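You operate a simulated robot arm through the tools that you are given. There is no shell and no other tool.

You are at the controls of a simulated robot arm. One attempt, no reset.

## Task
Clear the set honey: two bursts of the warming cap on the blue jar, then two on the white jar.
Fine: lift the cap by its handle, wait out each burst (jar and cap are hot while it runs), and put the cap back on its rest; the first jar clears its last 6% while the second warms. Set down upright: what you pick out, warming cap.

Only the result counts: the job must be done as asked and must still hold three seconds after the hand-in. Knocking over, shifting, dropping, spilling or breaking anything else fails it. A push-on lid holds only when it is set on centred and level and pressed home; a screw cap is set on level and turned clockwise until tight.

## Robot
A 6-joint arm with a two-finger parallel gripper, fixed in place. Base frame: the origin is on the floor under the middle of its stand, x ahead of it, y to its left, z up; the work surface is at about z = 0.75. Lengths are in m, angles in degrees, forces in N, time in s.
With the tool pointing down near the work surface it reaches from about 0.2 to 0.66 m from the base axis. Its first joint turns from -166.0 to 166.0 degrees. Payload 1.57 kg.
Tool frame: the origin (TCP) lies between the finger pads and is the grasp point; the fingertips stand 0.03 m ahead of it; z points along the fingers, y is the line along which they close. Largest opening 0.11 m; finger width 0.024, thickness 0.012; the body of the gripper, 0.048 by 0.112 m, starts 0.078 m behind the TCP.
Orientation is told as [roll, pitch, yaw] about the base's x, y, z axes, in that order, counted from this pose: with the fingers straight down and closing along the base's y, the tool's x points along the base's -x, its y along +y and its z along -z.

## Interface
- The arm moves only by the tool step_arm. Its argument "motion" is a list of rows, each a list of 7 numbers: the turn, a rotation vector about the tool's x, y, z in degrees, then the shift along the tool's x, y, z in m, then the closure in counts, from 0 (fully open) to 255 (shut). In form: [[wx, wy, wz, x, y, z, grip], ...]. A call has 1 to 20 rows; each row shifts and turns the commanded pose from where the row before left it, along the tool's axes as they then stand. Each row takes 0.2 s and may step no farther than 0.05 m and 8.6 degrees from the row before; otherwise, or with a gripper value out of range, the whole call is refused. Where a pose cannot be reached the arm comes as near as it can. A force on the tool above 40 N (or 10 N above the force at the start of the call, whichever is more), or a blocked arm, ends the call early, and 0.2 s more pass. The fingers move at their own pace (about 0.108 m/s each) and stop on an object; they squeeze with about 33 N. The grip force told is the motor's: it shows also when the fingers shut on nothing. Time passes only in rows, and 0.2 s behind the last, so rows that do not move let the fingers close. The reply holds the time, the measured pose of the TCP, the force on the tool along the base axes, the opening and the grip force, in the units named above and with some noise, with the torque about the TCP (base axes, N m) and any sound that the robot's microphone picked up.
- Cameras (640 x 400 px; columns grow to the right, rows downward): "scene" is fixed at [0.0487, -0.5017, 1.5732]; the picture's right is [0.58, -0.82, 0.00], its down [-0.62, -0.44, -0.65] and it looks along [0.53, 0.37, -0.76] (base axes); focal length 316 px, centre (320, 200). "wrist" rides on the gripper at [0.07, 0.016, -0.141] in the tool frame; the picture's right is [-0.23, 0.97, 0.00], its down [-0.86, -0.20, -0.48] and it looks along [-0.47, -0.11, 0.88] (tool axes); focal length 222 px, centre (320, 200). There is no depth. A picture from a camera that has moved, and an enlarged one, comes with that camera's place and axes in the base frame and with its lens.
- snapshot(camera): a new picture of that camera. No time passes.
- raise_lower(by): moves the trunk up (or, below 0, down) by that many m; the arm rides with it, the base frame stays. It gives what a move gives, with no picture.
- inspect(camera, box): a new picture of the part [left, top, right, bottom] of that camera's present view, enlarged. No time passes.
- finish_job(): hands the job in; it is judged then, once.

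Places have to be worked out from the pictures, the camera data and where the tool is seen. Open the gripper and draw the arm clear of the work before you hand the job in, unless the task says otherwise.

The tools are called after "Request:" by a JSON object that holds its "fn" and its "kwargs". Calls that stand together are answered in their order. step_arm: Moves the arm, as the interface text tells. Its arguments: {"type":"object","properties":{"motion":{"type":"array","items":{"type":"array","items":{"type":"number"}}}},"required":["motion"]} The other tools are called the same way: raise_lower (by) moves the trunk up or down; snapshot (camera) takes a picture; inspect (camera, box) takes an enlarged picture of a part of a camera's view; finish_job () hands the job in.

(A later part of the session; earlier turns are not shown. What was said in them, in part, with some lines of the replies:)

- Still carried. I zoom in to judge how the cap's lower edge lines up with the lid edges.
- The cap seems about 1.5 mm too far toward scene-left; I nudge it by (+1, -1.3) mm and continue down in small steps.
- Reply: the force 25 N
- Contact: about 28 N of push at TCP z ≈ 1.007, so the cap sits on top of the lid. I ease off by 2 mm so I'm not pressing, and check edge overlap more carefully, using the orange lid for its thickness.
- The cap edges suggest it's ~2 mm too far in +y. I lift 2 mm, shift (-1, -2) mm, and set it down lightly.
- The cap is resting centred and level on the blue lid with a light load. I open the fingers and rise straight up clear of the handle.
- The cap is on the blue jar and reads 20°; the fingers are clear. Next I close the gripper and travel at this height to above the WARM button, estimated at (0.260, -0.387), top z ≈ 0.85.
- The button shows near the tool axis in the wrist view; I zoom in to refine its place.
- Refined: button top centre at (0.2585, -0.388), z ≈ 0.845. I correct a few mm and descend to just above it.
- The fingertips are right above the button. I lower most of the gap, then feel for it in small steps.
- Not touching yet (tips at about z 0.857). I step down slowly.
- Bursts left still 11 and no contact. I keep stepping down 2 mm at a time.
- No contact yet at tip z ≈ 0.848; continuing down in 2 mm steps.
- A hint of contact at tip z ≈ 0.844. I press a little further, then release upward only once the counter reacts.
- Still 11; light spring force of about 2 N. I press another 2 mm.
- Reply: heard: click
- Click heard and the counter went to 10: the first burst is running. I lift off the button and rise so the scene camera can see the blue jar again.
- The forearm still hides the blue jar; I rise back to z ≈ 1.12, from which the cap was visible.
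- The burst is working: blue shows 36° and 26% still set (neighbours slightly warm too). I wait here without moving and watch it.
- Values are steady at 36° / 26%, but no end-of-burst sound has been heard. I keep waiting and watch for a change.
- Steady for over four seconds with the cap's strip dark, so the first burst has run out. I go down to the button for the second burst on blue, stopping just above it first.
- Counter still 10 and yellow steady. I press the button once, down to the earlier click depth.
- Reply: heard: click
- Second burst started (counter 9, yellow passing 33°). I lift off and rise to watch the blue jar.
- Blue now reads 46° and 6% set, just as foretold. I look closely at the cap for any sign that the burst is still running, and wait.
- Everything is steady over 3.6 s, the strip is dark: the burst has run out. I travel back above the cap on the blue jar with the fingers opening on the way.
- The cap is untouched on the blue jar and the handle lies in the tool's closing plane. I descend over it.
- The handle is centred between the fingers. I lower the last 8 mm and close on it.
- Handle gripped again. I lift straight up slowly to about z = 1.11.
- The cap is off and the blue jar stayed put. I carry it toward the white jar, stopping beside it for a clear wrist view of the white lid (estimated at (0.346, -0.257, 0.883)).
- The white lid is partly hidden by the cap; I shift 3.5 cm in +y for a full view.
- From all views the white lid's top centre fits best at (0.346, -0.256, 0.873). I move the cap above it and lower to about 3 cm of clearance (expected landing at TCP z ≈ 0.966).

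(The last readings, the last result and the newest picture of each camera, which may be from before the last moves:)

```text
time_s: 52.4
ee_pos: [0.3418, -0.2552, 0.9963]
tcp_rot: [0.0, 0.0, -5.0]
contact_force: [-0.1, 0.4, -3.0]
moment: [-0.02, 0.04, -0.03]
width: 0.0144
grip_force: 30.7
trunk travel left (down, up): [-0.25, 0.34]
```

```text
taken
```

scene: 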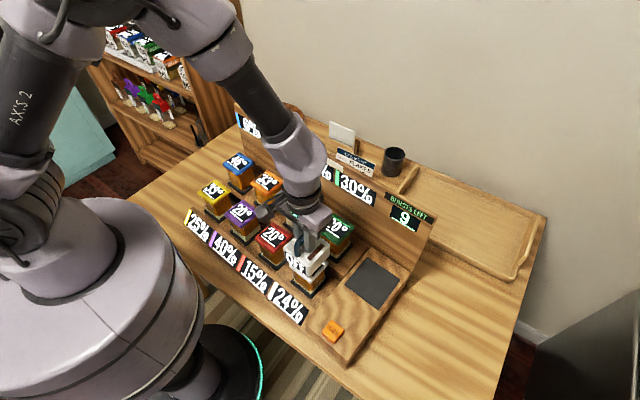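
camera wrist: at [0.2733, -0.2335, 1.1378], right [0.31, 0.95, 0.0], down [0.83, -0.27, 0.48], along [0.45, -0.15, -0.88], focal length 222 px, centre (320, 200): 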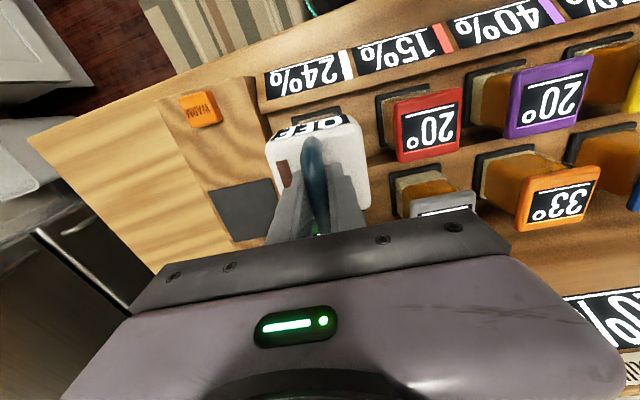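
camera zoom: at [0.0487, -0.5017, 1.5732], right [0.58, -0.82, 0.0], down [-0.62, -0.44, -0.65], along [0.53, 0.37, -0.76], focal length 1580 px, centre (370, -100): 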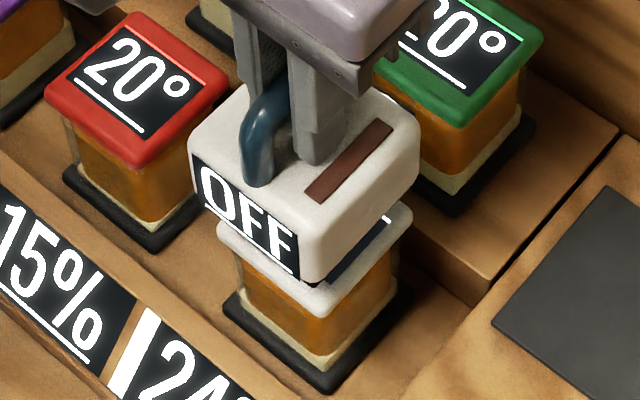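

The cap hovers over the white lid; by the scene view it may need a couple of mm in +x, -y. I lower 2 cm more and compare edges at high zoom.

Request:
{"fn": "step_arm", "kwargs": {"motion": [[0, 0, 0, -0.0015, -0.0007, 0.01, 255], [0, 0, 0, 0, 0, 0.01, 255], [0, 0, 0, 0, 0, 0.003, 255], [0, 0, 0, 0, 0, 0, 255]]}}

Request:
{"fn": "inspect", "kwargs": {"camera": "scene", "box": [285, 245, 335, 285]}}

```text
time_s: 53.4
ee_pos: [0.3431, -0.2562, 0.9738]
tcp_rot: [0.0, 0.0, -5.1]
contact_force: [0.0, 0.2, -3.8]
moment: [0.0, 0.05, 0.0]
width: 0.0143
grip_force: 30.6
trunk travel left (down, up): [-0.25, 0.34]
```

```text
10.00 times, centred on (310, 265) of scene
camera zoom: at [0.0487, -0.5017, 1.5732], right [0.58, -0.82, 0.0], down [-0.62, -0.44, -0.65], along [0.53, 0.37, -0.76], focal length 3161 px, centre (420, -450)
```

zoom: 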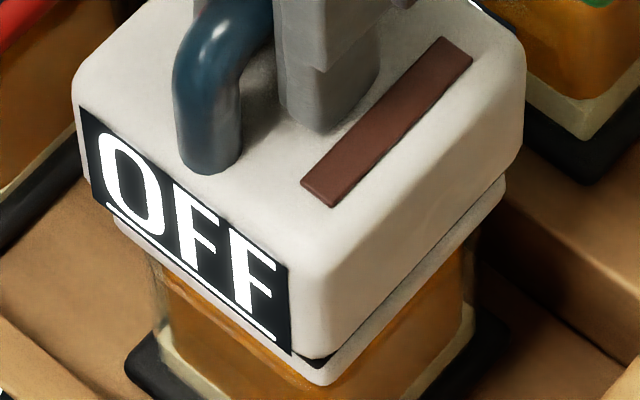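

The cap is still about 1–2 mm toward scene-left of the lid's centre; I shift about (+0.5, -2) mm and go down in small steps until contact.

Request:
{"fn": "step_arm", "kwargs": {"motion": [[0, 0, 0, -0.0007, -0.002, 0.002, 255], [0, 0, 0, 0, 0, 0.002, 255], [0, 0, 0, 0, 0, 0, 255]]}}

Request:
{"fn": "inspect", "kwargs": {"camera": "scene", "box": [285, 245, 335, 285]}}

```text
time_s: 54.2
ee_pos: [0.3439, -0.2583, 0.969]
tcp_rot: [0.0, 0.0, -5.0]
contact_force: [0.6, 0.5, -4.2]
moment: [0.01, -0.01, 0.0]
width: 0.0143
grip_force: 30.3
trunk travel left (down, up): [-0.25, 0.34]
```

```text
10.00 times, centred on (310, 265) of scene
camera zoom: at [0.0487, -0.5017, 1.5732], right [0.58, -0.82, 0.0], down [-0.62, -0.44, -0.65], along [0.53, 0.37, -0.76], focal length 3161 px, centre (420, -450)
```

zoom: 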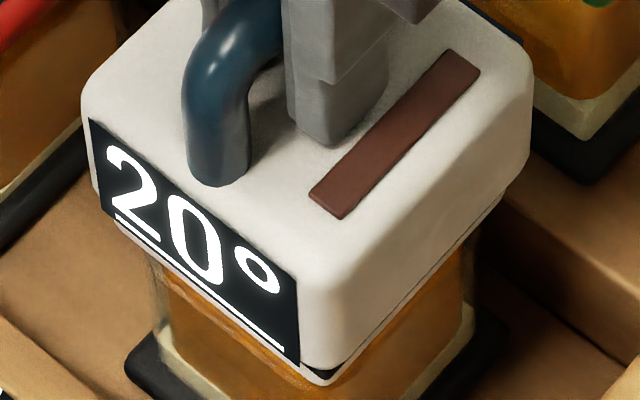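

Display shows 20°: the white jar is sensed. I continue down 1 mm at a time to contact.

Request:
{"fn": "step_arm", "kwargs": {"motion": [[0, 0, 0, 0, 0, 0.001, 255], [0, 0, 0, 0, 0, 0.001, 255], [0, 0, 0, 0, 0, 0, 255]]}}

Request:
{"fn": "inspect", "kwargs": {"camera": "scene", "box": [285, 245, 335, 285]}}

```text
time_s: 55.0
ee_pos: [0.3443, -0.2588, 0.9669]
tcp_rot: [0.0, 0.1, -5.0]
contact_force: [0.6, 0.8, -3.8]
moment: [0.01, 0.02, -0.02]
width: 0.0143
grip_force: 31.0
trunk travel left (down, up): [-0.25, 0.34]
```

```text
10.00 times, centred on (310, 265) of scene
camera zoom: at [0.0487, -0.5017, 1.5732], right [0.58, -0.82, 0.0], down [-0.62, -0.44, -0.65], along [0.53, 0.37, -0.76], focal length 3161 px, centre (420, -450)
```

zoom: 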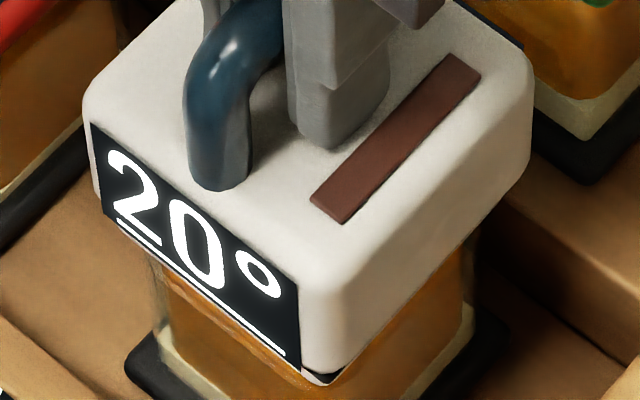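

Well centred now (overhang similar left and right). Continue down.

Request:
{"fn": "step_arm", "kwargs": {"motion": [[0, 0, 0, 0, 0, 0.001, 255], [0, 0, 0, 0, 0, 0.001, 255], [0, 0, 0, 0, 0, 0, 255]]}}

```text
time_s: 55.8
ee_pos: [0.344, -0.2578, 0.9667]
tcp_rot: [-0.1, 0.0, -4.9]
contact_force: [1.9, -1.4, 24.2]
moment: [0.05, 0.48, -0.01]
width: 0.0145
grip_force: 30.4
trunk travel left (down, up): [-0.25, 0.34]
```

Contact at TCP z ≈ 0.9665. I ease off to a light load and check the alignment.

Request:
{"fn": "step_arm", "kwargs": {"motion": [[0, 0, 0, 0, 0, -0.0016, 255], [0, 0, 0, 0, 0, 0, 255]]}}

Request:
{"fn": "inspect", "kwargs": {"camera": "scene", "box": [285, 245, 335, 285]}}

```text
time_s: 56.4
ee_pos: [0.3446, -0.2583, 0.9664]
tcp_rot: [0.0, 0.0, -5.0]
contact_force: [4.4, -2.2, 5.4]
moment: [-0.06, -0.64, -0.12]
width: 0.0143
grip_force: 30.5
trunk travel left (down, up): [-0.25, 0.34]
```

```text
10.00 times, centred on (310, 265) of scene
camera zoom: at [0.0487, -0.5017, 1.5732], right [0.58, -0.82, 0.0], down [-0.62, -0.44, -0.65], along [0.53, 0.37, -0.76], focal length 3161 px, centre (420, -450)
```

zoom: 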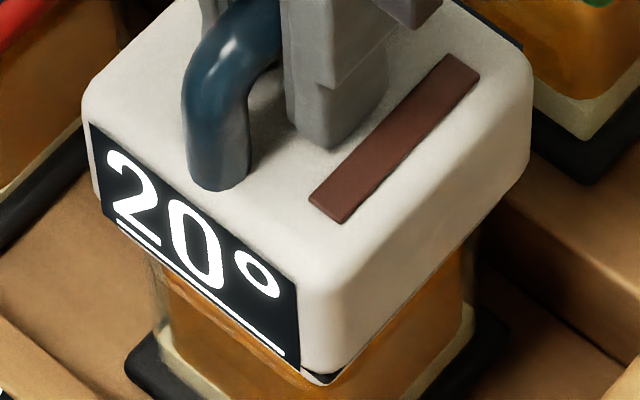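

The cap is on the white jar, centred and level. I open the fingers and rise straight up.

Request:
{"fn": "step_arm", "kwargs": {"motion": [[0, 0, 0, 0, 0, 0, 0], [0, 0, 0, 0, 0, 0, 0], [0, 0, 0, 0, 0, 0, 0], [0, 0, 0, 0, 0, 0, 0], [0, 0, 0, 0, 0, -0.01, 0], [0, 0, 0, 0, 0, -0.02, 0], [0, 0, 0, 0, 0, -0.04, 0], [0, 0, 0, 0, 0, -0.04, 0], [0, 0, 0, 0, 0, -0.04, 0], [0, 0, 0, 0, 0, 0, 0]]}}

Request:
{"fn": "snapshot", "kwargs": {"camera": "scene"}}

Request:
{"fn": "inspect", "kwargs": {"camera": "scene", "box": [270, 220, 350, 300]}}

Request:
{"fn": "inspect", "kwargs": {"camera": "wrist", "box": [240, 80, 400, 220]}}

```text
time_s: 58.6
ee_pos: [0.3449, -0.2584, 1.1146]
tcp_rot: [0.0, 0.0, -4.9]
contact_force: [0.0, 0.3, 0.0]
moment: [0.03, 0.0, 0.0]
width: 0.1102
grip_force: 0.0
trunk travel left (down, up): [-0.25, 0.34]
```

```text
taken
```

scene: 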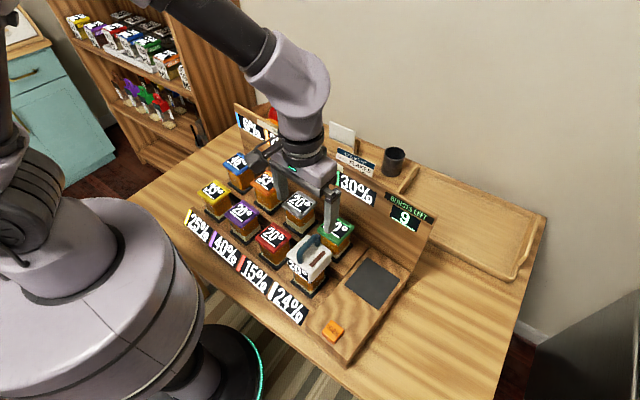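

```text
5.00 times, centred on (310, 260) of scene
camera zoom: at [0.0487, -0.5017, 1.5732], right [0.58, -0.82, 0.0], down [-0.62, -0.44, -0.65], along [0.53, 0.37, -0.76], focal length 1580 px, centre (370, -100)
```

zoom: 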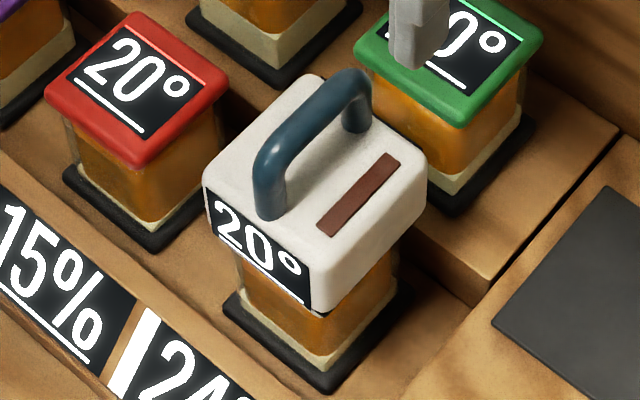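

```text
2.86 times, centred on (320, 150) of wrist
camera zoom: at [0.2765, -0.236, 1.2562], right [0.31, 0.95, 0.0], down [0.83, -0.27, 0.48], along [0.45, -0.15, -0.88], focal length 635 px, centre (320, 343)
```

zoom: 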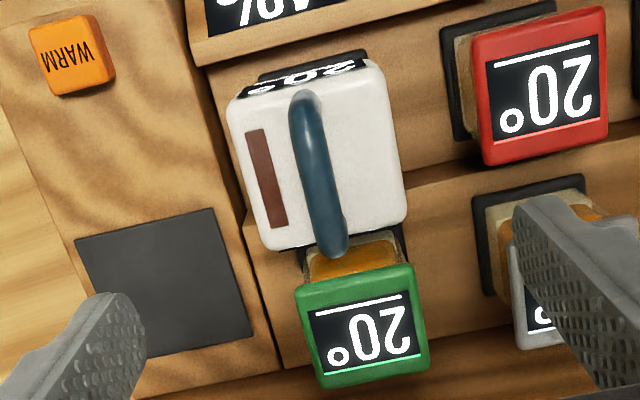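

The cap sits well on the white jar (20°). I close the fingers and move over to the WARM button again.

Request:
{"fn": "step_arm", "kwargs": {"motion": [[0, 0, 0, 0.0191, -0.034, 0, 255], [0, 0, 0, 0.0191, -0.034, 0, 255], [0, 0, 0, 0.0191, -0.034, 0, 255], [0, 0, 0, 0.0192, -0.0338, 0, 255], [0, 0, 0, 0, 0, 0, 255], [0, 0, 0, 0, 0, 0, 255]]}}

Request:
{"fn": "inspect", "kwargs": {"camera": "wrist", "box": [280, 95, 360, 155]}}

Request:
{"fn": "snapshot", "kwargs": {"camera": "scene"}}

```text
time_s: 60.0
ee_pos: [0.2562, -0.3857, 1.1164]
tcp_rot: [-0.1, 0.0, -5.0]
contact_force: [-1.0, 0.7, -0.8]
moment: [0.02, 0.0, 0.03]
width: 0.0001
grip_force: 21.1
trunk travel left (down, up): [-0.25, 0.34]
```

```text
6.67 times, centred on (320, 125) of wrist
camera zoom: at [0.1879, -0.3649, 1.2568], right [0.31, 0.95, 0.0], down [0.83, -0.27, 0.48], along [0.45, -0.15, -0.88], focal length 1481 px, centre (320, 700)
```

zoom: 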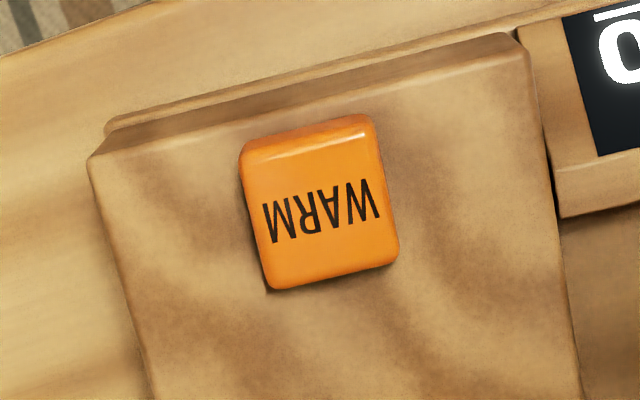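

```text
taken
```

scene: 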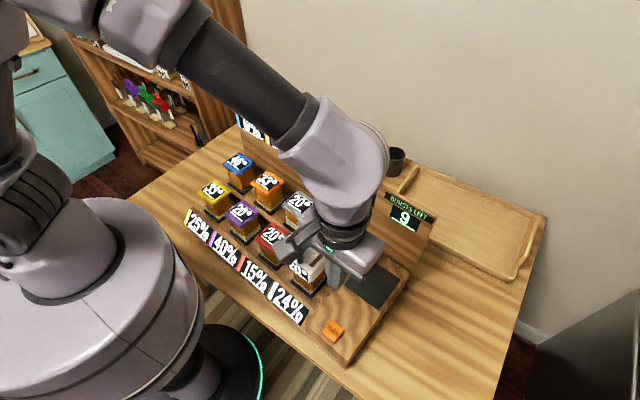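

Button is right under the tool axis (within 2 mm). I descend to just above it.

Request:
{"fn": "step_arm", "kwargs": {"motion": [[0, 0, 0, 0, 0, 0.045, 255], [0, 0, 0, 0, 0, 0.045, 255], [0, 0, 0, 0, 0, 0.045, 255], [0, 0, 0, 0, 0, 0.045, 255], [0, 0, 0, 0, 0, 0.035, 255], [0, 0, 0, 0, 0, 0.017, 255], [0, 0, 0, 0, 0, 0, 255]]}}

Request:
{"fn": "snapshot", "kwargs": {"camera": "scene"}}

```text
time_s: 61.6
ee_pos: [0.2559, -0.3889, 0.8848]
tcp_rot: [0.0, 0.1, -5.0]
contact_force: [0.0, 0.1, -0.8]
moment: [0.01, 0.01, 0.04]
width: 0.0
grip_force: 21.0
trunk travel left (down, up): [-0.25, 0.34]
```

```text
taken
```

scene: 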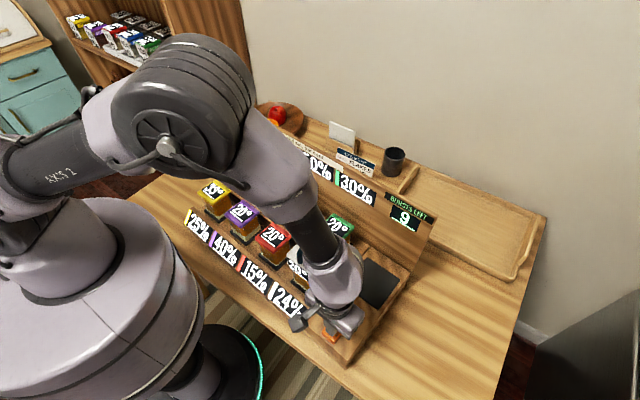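

I press the button once for the first burst on the white jar.

Request:
{"fn": "step_arm", "kwargs": {"motion": [[0, 0, 0, 0, 0, 0.006, 255], [0, 0, 0, 0, 0, 0.004, 255], [0, 0, 0, 0, 0, 0.003, 255], [0, 0, 0, 0, 0, 0.002, 255], [0, 0, 0, 0, 0, 0, 255]]}}

Request:
{"fn": "inspect", "kwargs": {"camera": "scene", "box": [360, 180, 440, 240]}}

Request:
{"fn": "inspect", "kwargs": {"camera": "scene", "box": [240, 210, 360, 310]}}

```text
time_s: 62.8
ee_pos: [0.2566, -0.3868, 0.8694]
tcp_rot: [0.0, 0.0, -5.0]
contact_force: [-0.6, -1.3, 2.7]
moment: [-0.05, 0.01, 0.04]
width: 0.0
grip_force: 21.5
trunk travel left (down, up): [-0.25, 0.34]
heard: click
```

```text
6.67 times, centred on (400, 210) of scene
camera zoom: at [0.0487, -0.5017, 1.5732], right [0.58, -0.82, 0.0], down [-0.62, -0.44, -0.65], along [0.53, 0.37, -0.76], focal length 2107 px, centre (-213, 133)
```

zoom: 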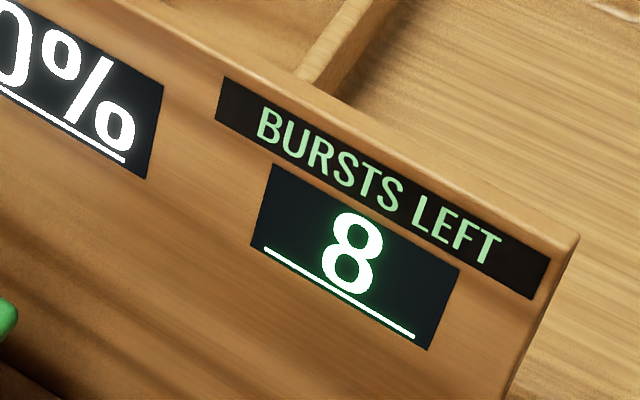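

```text
4.00 times, centred on (300, 260) of scene
camera zoom: at [0.0487, -0.5017, 1.5732], right [0.58, -0.82, 0.0], down [-0.62, -0.44, -0.65], along [0.53, 0.37, -0.76], focal length 1264 px, centre (400, -40)
```

zoom: 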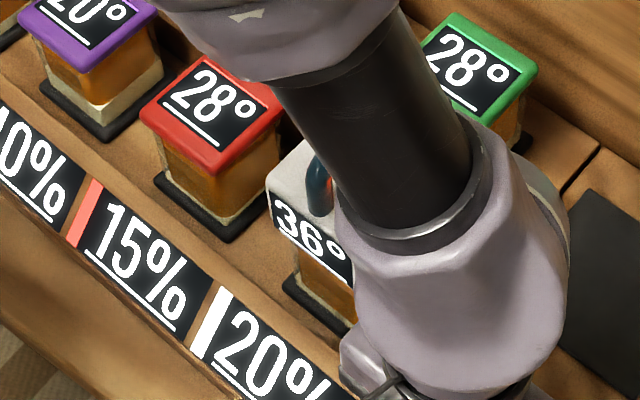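

Click; counter 8, white now 36° and 20% set. I lift off the button, rise clear and wait out the burst.

Request:
{"fn": "step_arm", "kwargs": {"motion": [[0, 0, 0, 0, 0, -0.015, 255], [0, 0, 0, 0, 0, -0.045, 255], [0, 0, 0, 0, 0, -0.045, 255], [0, 0, 0, 0, 0, -0.045, 255], [0, 0, 0, 0, 0, -0.05, 255], [0, 0, 0, 0, 0, -0.05, 255], [0, 0, 0, 0, 0, 0, 255], [0, 0, 0, 0, 0, 0, 255], [0, 0, 0, 0, 0, 0, 255], [0, 0, 0, 0, 0, 0, 255], [0, 0, 0, 0, 0, 0, 255], [0, 0, 0, 0, 0, 0, 255], [0, 0, 0, 0, 0, 0, 255], [0, 0, 0, 0, 0, 0, 255]]}}

Request:
{"fn": "inspect", "kwargs": {"camera": "scene", "box": [180, 110, 340, 310]}}

Request:
{"fn": "inspect", "kwargs": {"camera": "scene", "box": [200, 110, 300, 190]}}

```text
time_s: 65.8
ee_pos: [0.2551, -0.3873, 1.1185]
tcp_rot: [0.0, 0.0, -5.0]
contact_force: [-1.3, 0.1, -1.3]
moment: [0.02, -0.01, 0.01]
width: 0.0
grip_force: 21.3
trunk travel left (down, up): [-0.25, 0.34]
```

```text
2.00 times, centred on (260, 210) of scene
camera zoom: at [0.0487, -0.5017, 1.5732], right [0.58, -0.82, 0.0], down [-0.62, -0.44, -0.65], along [0.53, 0.37, -0.76], focal length 632 px, centre (440, 180)
```

zoom: 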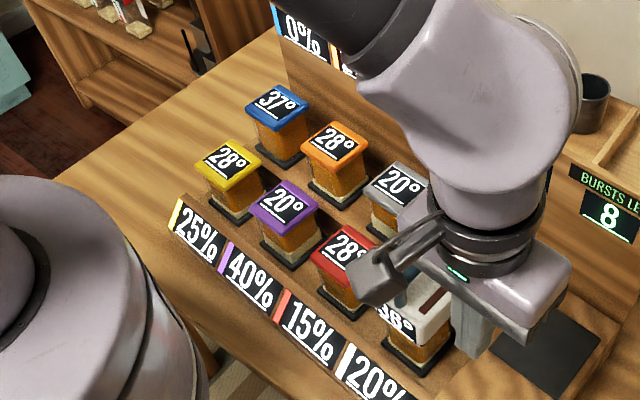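

```text
5.00 times, centred on (250, 150) of scene
camera zoom: at [0.0487, -0.5017, 1.5732], right [0.58, -0.82, 0.0], down [-0.62, -0.44, -0.65], along [0.53, 0.37, -0.76], focal length 1580 px, centre (670, 450)
```

zoom: 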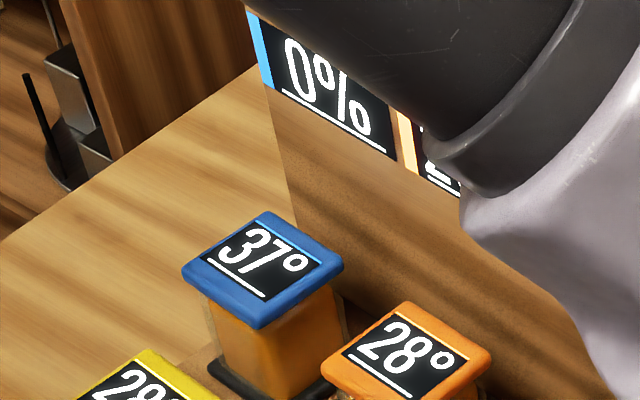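

Blue has cleared to 0% while white warms. I check the white jar's cap readout and wait a bit more.

Request:
{"fn": "step_arm", "kwargs": {"motion": [[0, 0, 0, 0, 0, 0, 255], [0, 0, 0, 0, 0, 0, 255], [0, 0, 0, 0, 0, 0, 255], [0, 0, 0, 0, 0, 0, 255], [0, 0, 0, 0, 0, 0, 255], [0, 0, 0, 0, 0, 0, 255], [0, 0, 0, 0, 0, 0, 255], [0, 0, 0, 0, 0, 0, 255], [0, 0, 0, 0, 0, 0, 255], [0, 0, 0, 0, 0, 0, 255], [0, 0, 0, 0, 0, 0, 255], [0, 0, 0, 0, 0, 0, 255], [0, 0, 0, 0, 0, 0, 255], [0, 0, 0, 0, 0, 0, 255]]}}

Request:
{"fn": "inspect", "kwargs": {"camera": "scene", "box": [260, 230, 360, 320]}}

```text
time_s: 68.8
ee_pos: [0.2537, -0.3881, 1.1195]
tcp_rot: [0.0, 0.0, -4.9]
contact_force: [-0.3, -1.2, 0.0]
moment: [0.0, -0.01, -0.03]
width: 0.0
grip_force: 21.3
trunk travel left (down, up): [-0.25, 0.34]
```

```text
4.44 times, centred on (310, 275) of scene
camera zoom: at [0.0487, -0.5017, 1.5732], right [0.58, -0.82, 0.0], down [-0.62, -0.44, -0.65], along [0.53, 0.37, -0.76], focal length 1405 px, centre (364, -133)
```

zoom: 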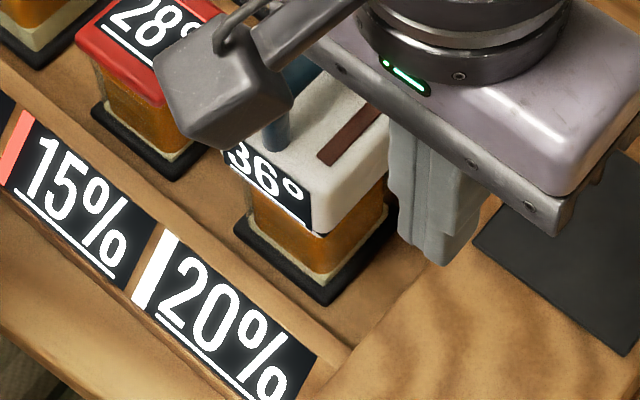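

White is steady at 36° / 20%, six seconds after the press. I go down for the second burst on white.

Request:
{"fn": "step_arm", "kwargs": {"motion": [[0, 0, 0, 0, 0, 0.045, 255], [0, 0, 0, 0, 0, 0.045, 255], [0, 0, 0, 0, 0, 0.045, 255], [0, 0, 0, 0, 0, 0.045, 255], [0, 0, 0, 0, 0, 0.04, 255], [0, 0, 0, 0, 0, 0.015, 255], [0, 0, 0, 0, 0, 0, 255]]}}

Request:
{"fn": "inspect", "kwargs": {"camera": "scene", "box": [290, 280, 370, 350]}}

```text
time_s: 70.4
ee_pos: [0.2562, -0.3891, 0.8864]
tcp_rot: [0.1, 0.0, -5.0]
contact_force: [0.2, -0.1, -1.4]
moment: [-0.02, -0.01, 0.03]
width: 0.0
grip_force: 21.4
trunk travel left (down, up): [-0.25, 0.34]
```

```text
5.71 times, centred on (330, 315) of scene
camera zoom: at [0.0487, -0.5017, 1.5732], right [0.58, -0.82, 0.0], down [-0.62, -0.44, -0.65], along [0.53, 0.37, -0.76], focal length 1806 px, centre (263, -457)
```

zoom: 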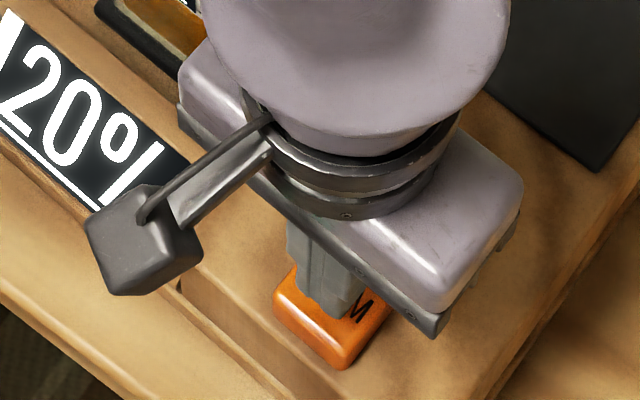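

The fingertips are over the button; I press it once for the white jar's second burst.

Request:
{"fn": "step_arm", "kwargs": {"motion": [[0, 0, 0, 0, 0, 0.006, 255], [0, 0, 0, 0, 0, 0.004, 255], [0, 0, 0, 0, 0, 0.003, 255], [0, 0, 0, 0, 0, 0.002, 255], [0, 0, 0, 0, 0, 0, 255]]}}

Request:
{"fn": "inspect", "kwargs": {"camera": "scene", "box": [360, 180, 440, 240]}}

Request:
{"fn": "inspect", "kwargs": {"camera": "scene", "box": [240, 210, 360, 310]}}

```text
time_s: 71.6
ee_pos: [0.2548, -0.388, 0.8706]
tcp_rot: [0.0, 0.0, -5.0]
contact_force: [1.1, -1.5, 3.7]
moment: [-0.07, -0.02, -0.02]
width: 0.0004
grip_force: 21.0
trunk travel left (down, up): [-0.25, 0.34]
heard: click
```

```text
6.67 times, centred on (400, 210) of scene
camera zoom: at [0.0487, -0.5017, 1.5732], right [0.58, -0.82, 0.0], down [-0.62, -0.44, -0.65], along [0.53, 0.37, -0.76], focal length 2107 px, centre (-213, 133)
```

zoom: 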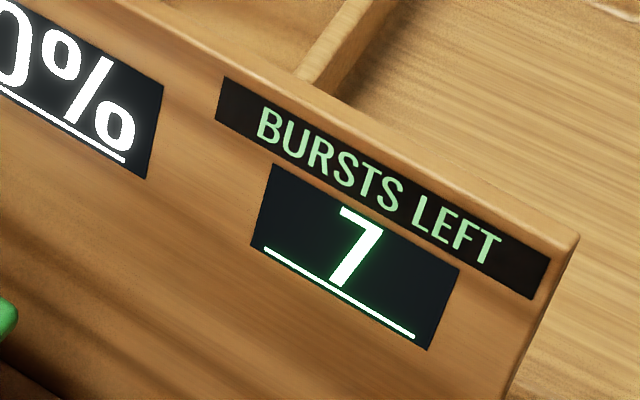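

```text
4.00 times, centred on (300, 260) of scene
camera zoom: at [0.0487, -0.5017, 1.5732], right [0.58, -0.82, 0.0], down [-0.62, -0.44, -0.65], along [0.53, 0.37, -0.76], focal length 1264 px, centre (400, -40)
```

zoom: 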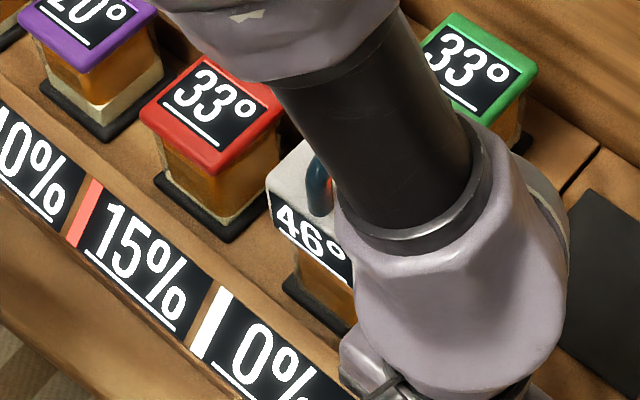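

Click; counter 7, white is at 0% and 46°. I lift off, rise, and wait the burst out, watching the strip on the cap.

Request:
{"fn": "step_arm", "kwargs": {"motion": [[0, 0, 0, 0, 0, -0.015, 255], [0, 0, 0, 0, 0, -0.045, 255], [0, 0, 0, 0, 0, -0.045, 255], [0, 0, 0, 0, 0, -0.045, 255], [0, 0, 0, 0, 0, -0.05, 255], [0, 0, 0, 0, 0, -0.05, 255], [0, 0, 0, 0, 0, 0, 255], [0, 0, 0, 0, 0, 0, 255], [0, 0, 0, 0, 0, 0, 255], [0, 0, 0, 0, 0, 0, 255], [0, 0, 0, 0, 0, 0, 255], [0, 0, 0, 0, 0, 0, 255], [0, 0, 0, 0, 0, 0, 255], [0, 0, 0, 0, 0, 0, 255], [0, 0, 0, 0, 0, 0, 255], [0, 0, 0, 0, 0, 0, 255], [0, 0, 0, 0, 0, 0, 255], [0, 0, 0, 0, 0, 0, 255]]}}

Request:
{"fn": "inspect", "kwargs": {"camera": "scene", "box": [260, 230, 360, 320]}}

Request:
{"fn": "snapshot", "kwargs": {"camera": "scene"}}

```text
time_s: 75.4
ee_pos: [0.2523, -0.3836, 1.12]
tcp_rot: [0.0, 0.0, -5.0]
contact_force: [0.4, 0.3, 0.1]
moment: [0.03, 0.02, 0.0]
width: 0.0003
grip_force: 21.6
trunk travel left (down, up): [-0.25, 0.34]
```

```text
4.44 times, centred on (310, 275) of scene
camera zoom: at [0.0487, -0.5017, 1.5732], right [0.58, -0.82, 0.0], down [-0.62, -0.44, -0.65], along [0.53, 0.37, -0.76], focal length 1405 px, centre (364, -133)
```

zoom: 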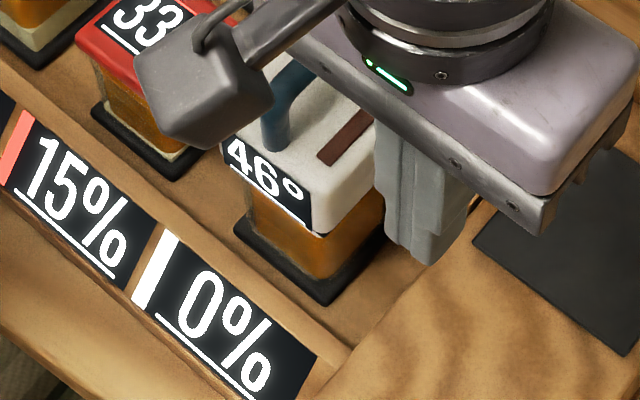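

```text
taken
```

scene: 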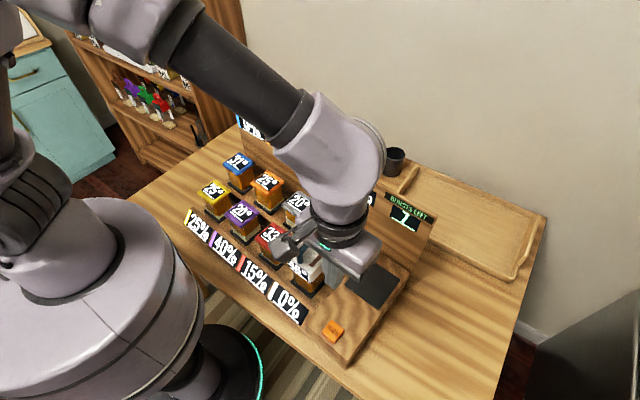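

The strip is dark and readings are steady (white 0%, 46°): the burst is over. I move back above the cap on the white jar with the fingers opening.

Request:
{"fn": "step_arm", "kwargs": {"motion": [[0, 0, 0, -0.0191, 0.034, 0, 255], [0, 0, 0, -0.0191, 0.034, 0, 0], [0, 0, 0, -0.0191, 0.034, 0, 0], [0, 0, 0, -0.0192, 0.0338, 0, 0], [0, 0, 0, 0, 0, 0, 0], [0, 0, 0, 0, 0, 0, 0]]}}

Request:
{"fn": "inspect", "kwargs": {"camera": "wrist", "box": [240, 80, 400, 220]}}

Request:
{"fn": "inspect", "kwargs": {"camera": "scene", "box": [270, 220, 350, 300]}}

```text
time_s: 76.8
ee_pos: [0.3444, -0.2565, 1.1208]
tcp_rot: [0.0, 0.0, -5.0]
contact_force: [0.8, -0.2, -0.1]
moment: [0.0, -0.02, 0.0]
width: 0.1101
grip_force: 0.1
trunk travel left (down, up): [-0.25, 0.34]
```

```text
2.86 times, centred on (320, 150) of wrist
camera zoom: at [0.2769, -0.2352, 1.261], right [0.31, 0.95, 0.0], down [0.83, -0.27, 0.48], along [0.45, -0.15, -0.88], focal length 635 px, centre (320, 343)
```

zoom: 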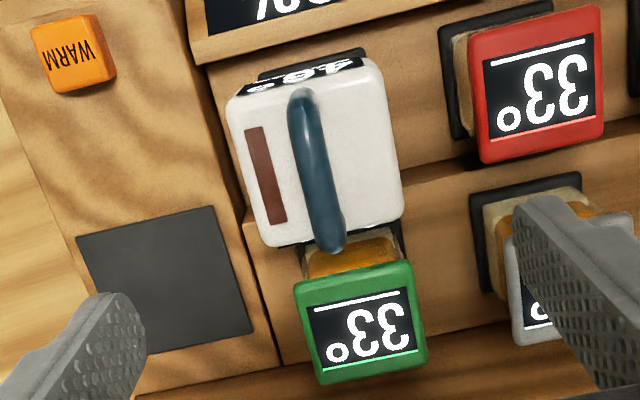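

```text
5.00 times, centred on (310, 260) of scene
camera zoom: at [0.0487, -0.5017, 1.5732], right [0.58, -0.82, 0.0], down [-0.62, -0.44, -0.65], along [0.53, 0.37, -0.76], focal length 1580 px, centre (370, -100)
```

zoom: 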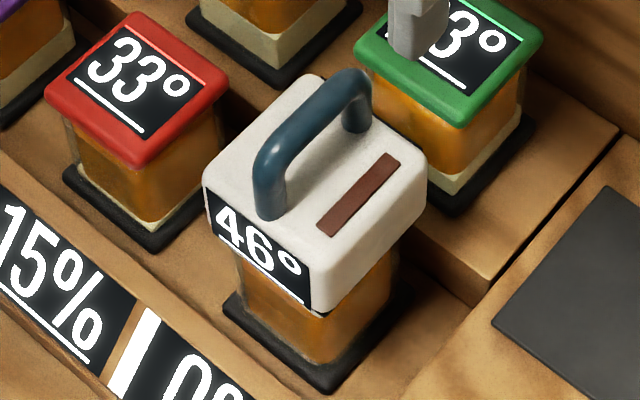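

The cap is still in place and the handle is within about a millimetre of the tool plane. I descend over it.

Request:
{"fn": "step_arm", "kwargs": {"motion": [[0, 0, 0, 0, -0.0007, 0.04, 0], [0, 0, 0, 0, 0, 0.04, 0], [0, 0, 0, 0, 0, 0.04, 0], [0, 0, 0, 0, 0, 0.024, 0], [0, 0, 0, 0, 0, 0, 0]]}}

Request:
{"fn": "inspect", "kwargs": {"camera": "wrist", "box": [240, 110, 400, 230]}}

```text
time_s: 78.0
ee_pos: [0.3437, -0.261, 0.9753]
tcp_rot: [0.0, 0.0, -5.1]
contact_force: [-0.7, 0.1, -0.4]
moment: [-0.03, 0.02, 0.0]
width: 0.1097
grip_force: 0.1
trunk travel left (down, up): [-0.25, 0.34]
```

```text
3.33 times, centred on (320, 170) of wrist
camera zoom: at [0.2764, -0.2386, 1.1168], right [0.31, 0.95, 0.0], down [0.83, -0.27, 0.48], along [0.45, -0.15, -0.88], focal length 740 px, centre (320, 300)
```

zoom: 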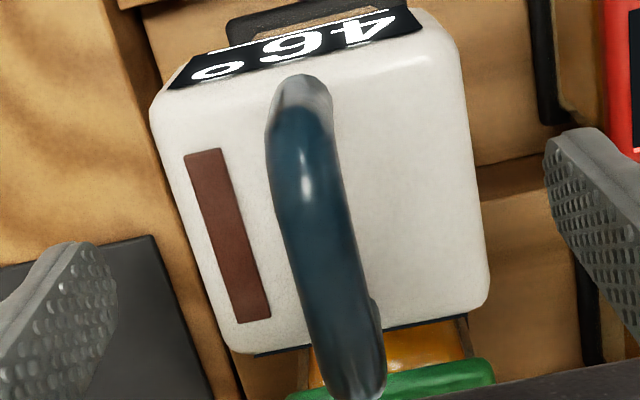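

Handle is centred between the fingers. I lower 8 mm and close.

Request:
{"fn": "step_arm", "kwargs": {"motion": [[0, 0, 0, 0, 0, 0.008, 0], [0, 0, 0, 0, 0, 0, 0], [0, 0, 0, 0, 0, 0, 255], [0, 0, 0, 0, 0, 0, 255], [0, 0, 0, 0, 0, 0, 255], [0, 0, 0, 0, 0, 0, 255]]}}

Request:
{"fn": "inspect", "kwargs": {"camera": "scene", "box": [270, 220, 350, 300]}}

```text
time_s: 79.4
ee_pos: [0.3436, -0.2602, 0.9684]
tcp_rot: [0.0, 0.0, -5.1]
contact_force: [0.2, 0.3, -0.8]
moment: [-0.04, -0.02, 0.01]
width: 0.0146
grip_force: 30.3
trunk travel left (down, up): [-0.25, 0.34]
```

```text
5.00 times, centred on (310, 260) of scene
camera zoom: at [0.0487, -0.5017, 1.5732], right [0.58, -0.82, 0.0], down [-0.62, -0.44, -0.65], along [0.53, 0.37, -0.76], focal length 1580 px, centre (370, -100)
```

zoom: 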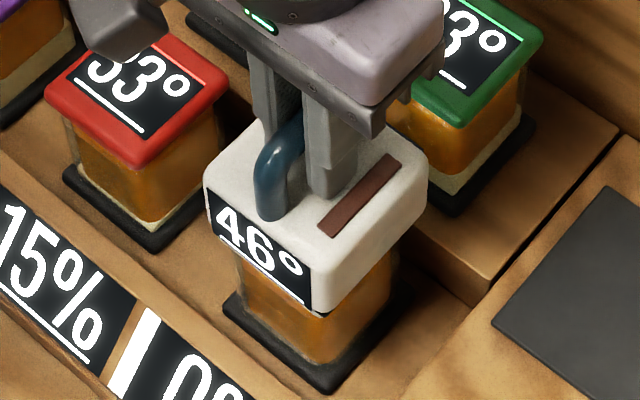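

Gripped. I lift the cap straight off the white jar.

Request:
{"fn": "step_arm", "kwargs": {"motion": [[0, 0, 0, 0, 0, -0.008, 255], [0, 0, 0, 0, 0, -0.015, 255], [0, 0, 0, 0, 0, -0.03, 255], [0, 0, 0, 0, 0, -0.03, 255], [0, 0, 0, 0, 0, -0.027, 255], [0, 0, 0, 0, 0, 0, 255]]}}

Request:
{"fn": "snapshot", "kwargs": {"camera": "scene"}}

Request:
{"fn": "snapshot", "kwargs": {"camera": "wrist"}}

```text
time_s: 80.8
ee_pos: [0.3444, -0.2597, 1.0783]
tcp_rot: [0.0, 0.0, -5.0]
contact_force: [-0.1, 0.3, -4.7]
moment: [-0.05, 0.02, 0.0]
width: 0.0143
grip_force: 30.4
trunk travel left (down, up): [-0.25, 0.34]
```

```text
taken
```

scene: 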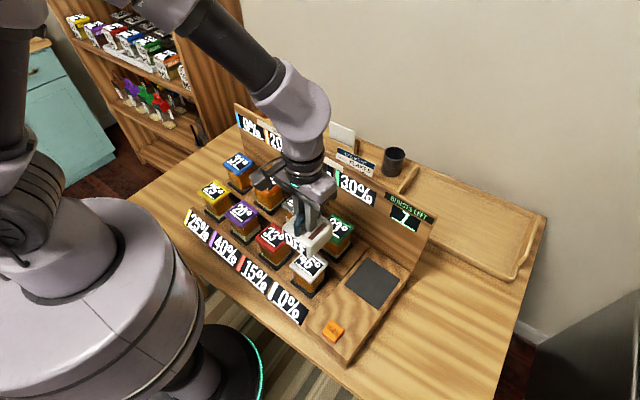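

```text
taken
camera wrist: at [0.2764, -0.2374, 1.2188], right [0.31, 0.95, 0.0], down [0.83, -0.27, 0.48], along [0.45, -0.15, -0.88], focal length 222 px, centre (320, 200)
```

wrist: 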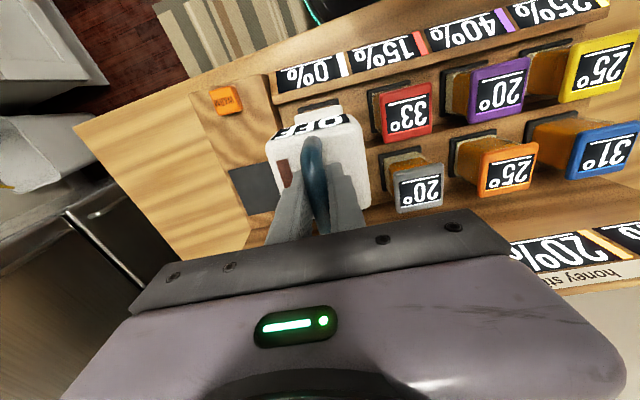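

The cap is off; white jar stays at 0%. I carry the cap over to its rest and lower to about 3 cm above it.

Request:
{"fn": "step_arm", "kwargs": {"motion": [[0, 0, 0, -0.0173, -0.027, 0, 255], [0, 0, 0, -0.0173, -0.027, 0, 255], [0, 0, 0, -0.0173, -0.027, 0, 255], [0, 0, 0, -0.0172, -0.027, 0, 255], [0, 0, 0, -0.0172, -0.0271, 0, 255], [0, 0, 0, 0, 0, 0, 255], [0, 0, 0, 0, 0, 0.04, 255], [0, 0, 0, 0, 0, 0.04, 255], [0, 0, 0, 0, 0, 0.03, 255], [0, 0, 0, 0, 0, 0.018, 255], [0, 0, 0, 0, 0, 0, 255]]}}

Request:
{"fn": "inspect", "kwargs": {"camera": "scene", "box": [330, 215, 430, 315]}}

Request:
{"fn": "snapshot", "kwargs": {"camera": "wrist"}}

```text
time_s: 83.2
ee_pos: [0.4199, -0.4017, 0.9492]
tcp_rot: [-0.1, 0.0, -5.0]
contact_force: [-0.3, -0.3, -3.8]
moment: [-0.02, 0.0, -0.01]
width: 0.0142
grip_force: 30.5
trunk travel left (down, up): [-0.25, 0.34]
```

```text
4.00 times, centred on (380, 265) of scene
camera zoom: at [0.0487, -0.5017, 1.5732], right [0.58, -0.82, 0.0], down [-0.62, -0.44, -0.65], along [0.53, 0.37, -0.76], focal length 1264 px, centre (80, -60)
```

zoom: 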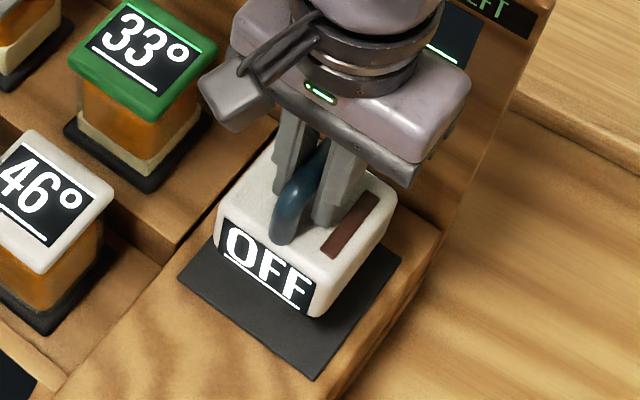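

```text
taken
camera wrist: at [0.3509, -0.3796, 1.0898], right [0.31, 0.95, 0.0], down [0.83, -0.27, 0.48], along [0.45, -0.15, -0.88], focal length 222 px, centre (320, 200)
```

wrist: 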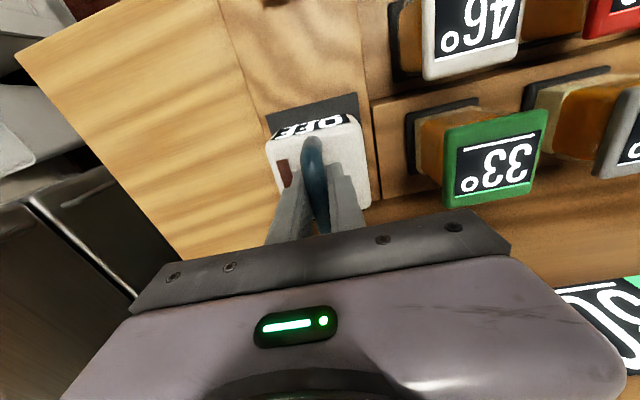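

The cap is lined up over its rest within about a millimetre of the original pose. I lower it, slowing near contact (expected around z ≈ 0.918).

Request:
{"fn": "step_arm", "kwargs": {"motion": [[0, 0, 0, 0.0007, 0, 0.012, 255], [0, 0, 0, 0, 0, 0.01, 255], [0, 0, 0, 0, 0, 0.004, 255], [0, 0, 0, 0, 0, 0, 255]]}}

Request:
{"fn": "inspect", "kwargs": {"camera": "scene", "box": [330, 215, 430, 315]}}

```text
time_s: 84.2
ee_pos: [0.4181, -0.4019, 0.9228]
tcp_rot: [0.0, 0.0, -5.0]
contact_force: [-0.6, -0.1, -3.3]
moment: [0.0, 0.05, -0.02]
width: 0.0141
grip_force: 30.7
trunk travel left (down, up): [-0.25, 0.34]
```

```text
4.00 times, centred on (380, 265) of scene
camera zoom: at [0.0487, -0.5017, 1.5732], right [0.58, -0.82, 0.0], down [-0.62, -0.44, -0.65], along [0.53, 0.37, -0.76], focal length 1264 px, centre (80, -60)
```

zoom: 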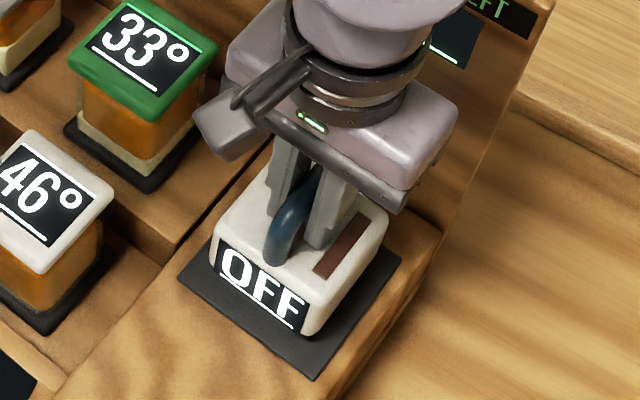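

Nearly down and centred on the plate. I step down 1–1.5 mm at a time until it lands.

Request:
{"fn": "step_arm", "kwargs": {"motion": [[0, 0, 0, 0, 0, 0.0015, 255], [0, 0, 0, 0, 0, 0.0015, 255], [0, 0, 0, 0, 0, 0, 255]]}}

```text
time_s: 85.0
ee_pos: [0.4177, -0.4016, 0.9208]
tcp_rot: [0.0, 0.1, -5.1]
contact_force: [-0.1, 0.1, -3.9]
moment: [-0.03, 0.01, -0.02]
width: 0.0144
grip_force: 30.8
trunk travel left (down, up): [-0.25, 0.34]
```

No contact yet (weight still carried); another 2 mm in small steps.

Request:
{"fn": "step_arm", "kwargs": {"motion": [[0, 0, 0, 0, 0, 0.001, 255], [0, 0, 0, 0, 0, 0.001, 255], [0, 0, 0, 0, 0, 0, 255]]}}

```text
time_s: 85.8
ee_pos: [0.4177, -0.4019, 0.9186]
tcp_rot: [0.0, -0.1, -5.0]
contact_force: [-0.5, -0.4, -3.6]
moment: [0.05, 0.0, 0.01]
width: 0.0145
grip_force: 30.4
trunk travel left (down, up): [-0.25, 0.34]
```

Request:
{"fn": "step_arm", "kwargs": {"motion": [[0, 0, 0, 0, 0, 0.001, 255], [0, 0, 0, 0, 0, 0.001, 255], [0, 0, 0, 0, 0, 0, 255]]}}

```text
time_s: 86.6
ee_pos: [0.4163, -0.4014, 0.9167]
tcp_rot: [0.1, 0.0, -5.0]
contact_force: [-0.2, -0.1, -3.2]
moment: [0.03, 0.02, -0.02]
width: 0.0148
grip_force: 30.6
trunk travel left (down, up): [-0.25, 0.34]
```

Still carrying the weight at 0.9167. I go on 1 mm at a time.

Request:
{"fn": "step_arm", "kwargs": {"motion": [[0, 0, 0, 0, 0, 0.001, 255], [0, 0, 0, 0, 0, 0, 255]]}}

Request:
{"fn": "inspect", "kwargs": {"camera": "scene", "box": [345, 245, 405, 315]}}

```text
time_s: 87.2
ee_pos: [0.4168, -0.402, 0.9165]
tcp_rot: [-0.1, 0.0, -5.0]
contact_force: [-0.8, 0.7, -0.2]
moment: [-0.02, -0.06, 0.05]
width: 0.0144
grip_force: 30.2
trunk travel left (down, up): [-0.25, 0.34]
```

```text
5.71 times, centred on (375, 280) of scene
camera zoom: at [0.0487, -0.5017, 1.5732], right [0.58, -0.82, 0.0], down [-0.62, -0.44, -0.65], along [0.53, 0.37, -0.76], focal length 1806 px, centre (6, -257)
```

zoom: 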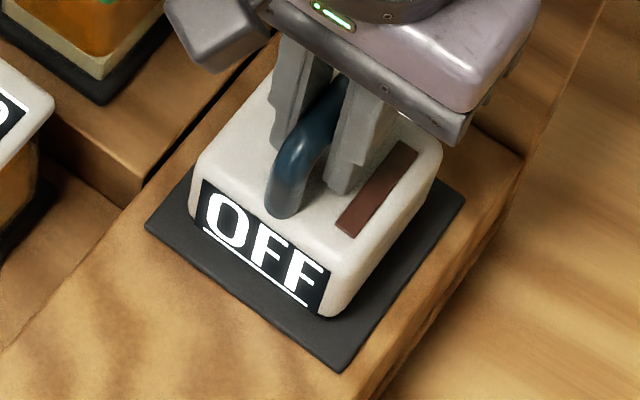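

Contact is beginning. I lower 1 mm more for a light load, then release the handle.

Request:
{"fn": "step_arm", "kwargs": {"motion": [[0, 0, 0, 0, 0, 0.0008, 255], [0, 0, 0, 0, 0, 0, 255]]}}

```text
time_s: 87.8
ee_pos: [0.4177, -0.4009, 0.9163]
tcp_rot: [-0.1, -0.2, -5.0]
contact_force: [2.2, 3.0, 9.7]
moment: [-0.12, 0.11, 0.01]
width: 0.0145
grip_force: 30.6
trunk travel left (down, up): [-0.25, 0.34]
```

The cap is seated on its rest with a light push. I open the fingers and rise straight up clear of it.

Request:
{"fn": "step_arm", "kwargs": {"motion": [[0, 0, 0, 0, 0, -0.0005, 0], [0, 0, 0, 0, 0, 0, 0], [0, 0, 0, 0, 0, 0, 0], [0, 0, 0, 0, 0, 0, 0], [0, 0, 0, 0, 0, -0.01, 0], [0, 0, 0, 0, 0, -0.02, 0], [0, 0, 0, 0, 0, -0.04, 0], [0, 0, 0, 0, 0, -0.045, 0], [0, 0, 0, 0, 0, -0.045, 0], [0, 0, 0, 0, 0, -0.045, 0], [0, 0, 0, 0, 0, -0.045, 0], [0, 0, 0, 0, 0, 0, 0]]}}

Request:
{"fn": "snapshot", "kwargs": {"camera": "scene"}}

Request:
{"fn": "inspect", "kwargs": {"camera": "scene", "box": [330, 215, 430, 315]}}

Request:
{"fn": "snapshot", "kwargs": {"camera": "wrist"}}

```text
time_s: 90.4
ee_pos: [0.4159, -0.4029, 1.1684]
tcp_rot: [0.0, -0.1, -5.1]
contact_force: [-0.3, -0.3, 0.3]
moment: [0.01, 0.02, 0.0]
width: 0.1103
grip_force: 0.2
trunk travel left (down, up): [-0.25, 0.34]
```

```text
taken
```

scene: 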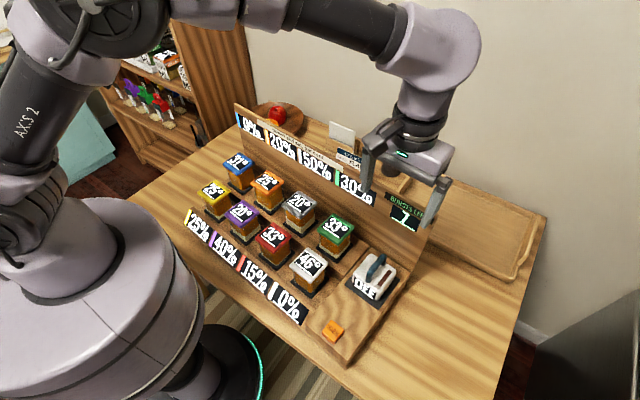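

```text
4.00 times, centred on (380, 265) of scene
camera zoom: at [0.0487, -0.5017, 1.5732], right [0.58, -0.82, 0.0], down [-0.62, -0.44, -0.65], along [0.53, 0.37, -0.76], focal length 1264 px, centre (80, -60)
```

zoom: 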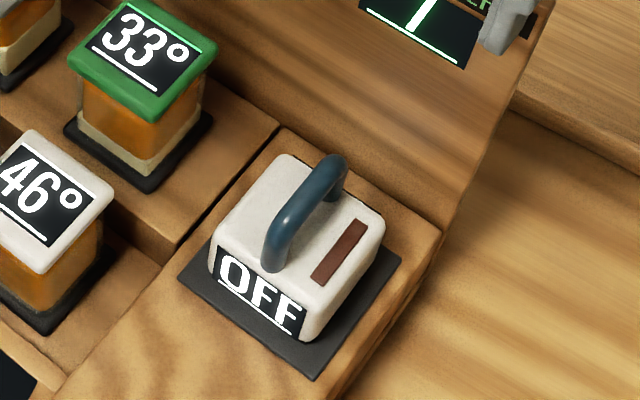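

```text
taken
camera wrist: at [0.3477, -0.3806, 1.3081], right [0.31, 0.95, 0.0], down [0.83, -0.27, 0.48], along [0.45, -0.15, -0.88], focal length 222 px, centre (320, 200)
```

wrist: 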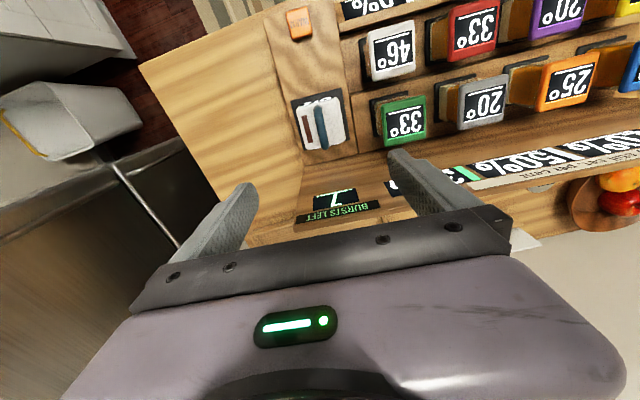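

The cap is back on its rest just as it started, fingers open and clear. I draw the arm back toward its starting place and verify all readings and jar positions.

Request:
{"fn": "step_arm", "kwargs": {"motion": [[0, 0, 0, -0.002, 0.03, -0.006, 0], [0, 0, 0, -0.002, 0.031, -0.006, 0], [0, 0, 0, -0.002, 0.031, -0.006, 0], [0, 0, 0, -0.002, 0.031, -0.006, 0], [0, 0, 0, -0.002, 0.031, -0.006, 0], [0, 0, 0, -0.002, 0.031, 0, 0], [0, 0, 0, 0, 0, 0, 0], [0, 0, 0, 0, 0, 0, 0]]}}

Request:
{"fn": "snapshot", "kwargs": {"camera": "scene"}}

Request:
{"fn": "inspect", "kwargs": {"camera": "scene", "box": [180, 100, 420, 250]}}

Request:
{"fn": "inspect", "kwargs": {"camera": "scene", "box": [180, 190, 420, 340]}}

```text
time_s: 92.2
ee_pos: [0.4443, -0.2191, 1.1964]
tcp_rot: [0.0, 0.1, -5.0]
contact_force: [-0.5, -0.3, 0.0]
moment: [0.0, 0.01, -0.02]
width: 0.1101
grip_force: 0.0
trunk travel left (down, up): [-0.25, 0.34]
```

```text
taken
```

scene: 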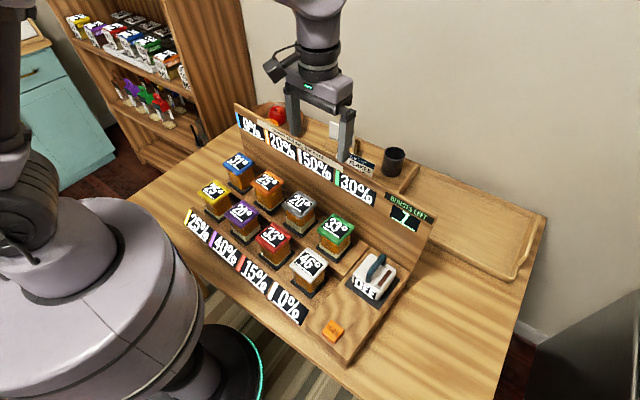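

```text
2.67 times, centred on (300, 175) of scene
camera zoom: at [0.0487, -0.5017, 1.5732], right [0.58, -0.82, 0.0], down [-0.62, -0.44, -0.65], along [0.53, 0.37, -0.76], focal length 843 px, centre (373, 267)
```

zoom: 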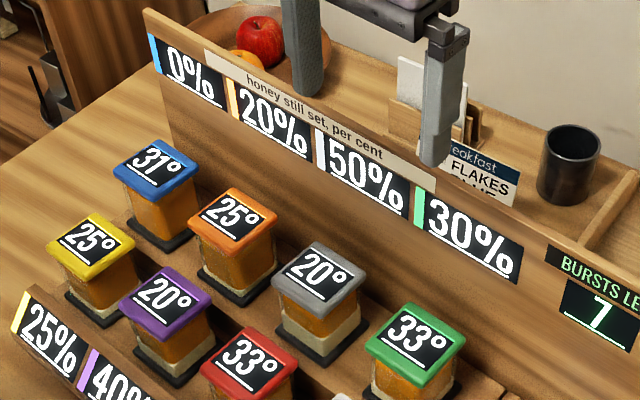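

```text
2.67 times, centred on (300, 265) of scene
camera zoom: at [0.0487, -0.5017, 1.5732], right [0.58, -0.82, 0.0], down [-0.62, -0.44, -0.65], along [0.53, 0.37, -0.76], focal length 843 px, centre (373, 27)
```

zoom: 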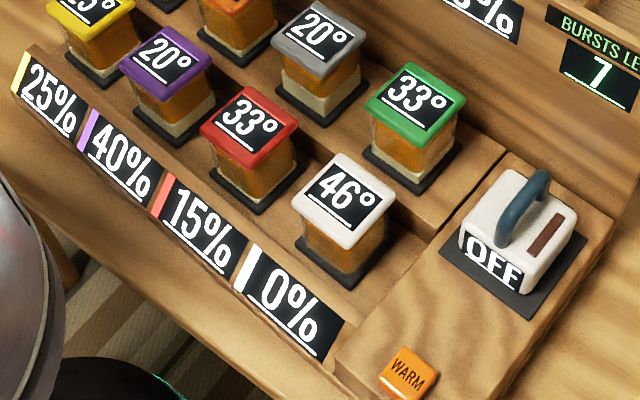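

Blue and white both read 0%, the other jars keep their original percentages and places, four bursts have been used (11 to 7), and the cap is upright on its rest reading OFF. The gripper is open and clear, so I hand the job in.

Request:
{"fn": "finish_job", "kwargs": {}}

```text
The job is handed in.
```

The job is done and handed in. The blue jar got two bursts and then the white jar got two. Both now read 0% set.

- **Blue jar:** it went from 30% to 26% to 6% over its two bursts. It cleared the last 6% during the white jar's first burst, as you described.
- **White jar:** it went from 24% to 20% to 0% over its two bursts.
- **Other jars:** they kept their original percentages and places. The ones beside the blue and white jars warmed up a little, but none of their honey cleared.
- **Bursts:** four were used, so the counter went from 11 to 7.
- **Cap:** it is upright on its rest, reading OFF, within about 2 mm of where it started. I held it only by the handle, and touched it only after the readings had been steady for several seconds. There was no clear signal that a burst had ended.

The gripper is open and the arm is back near its starting position. The hand-in was accepted, but no verdict came back.
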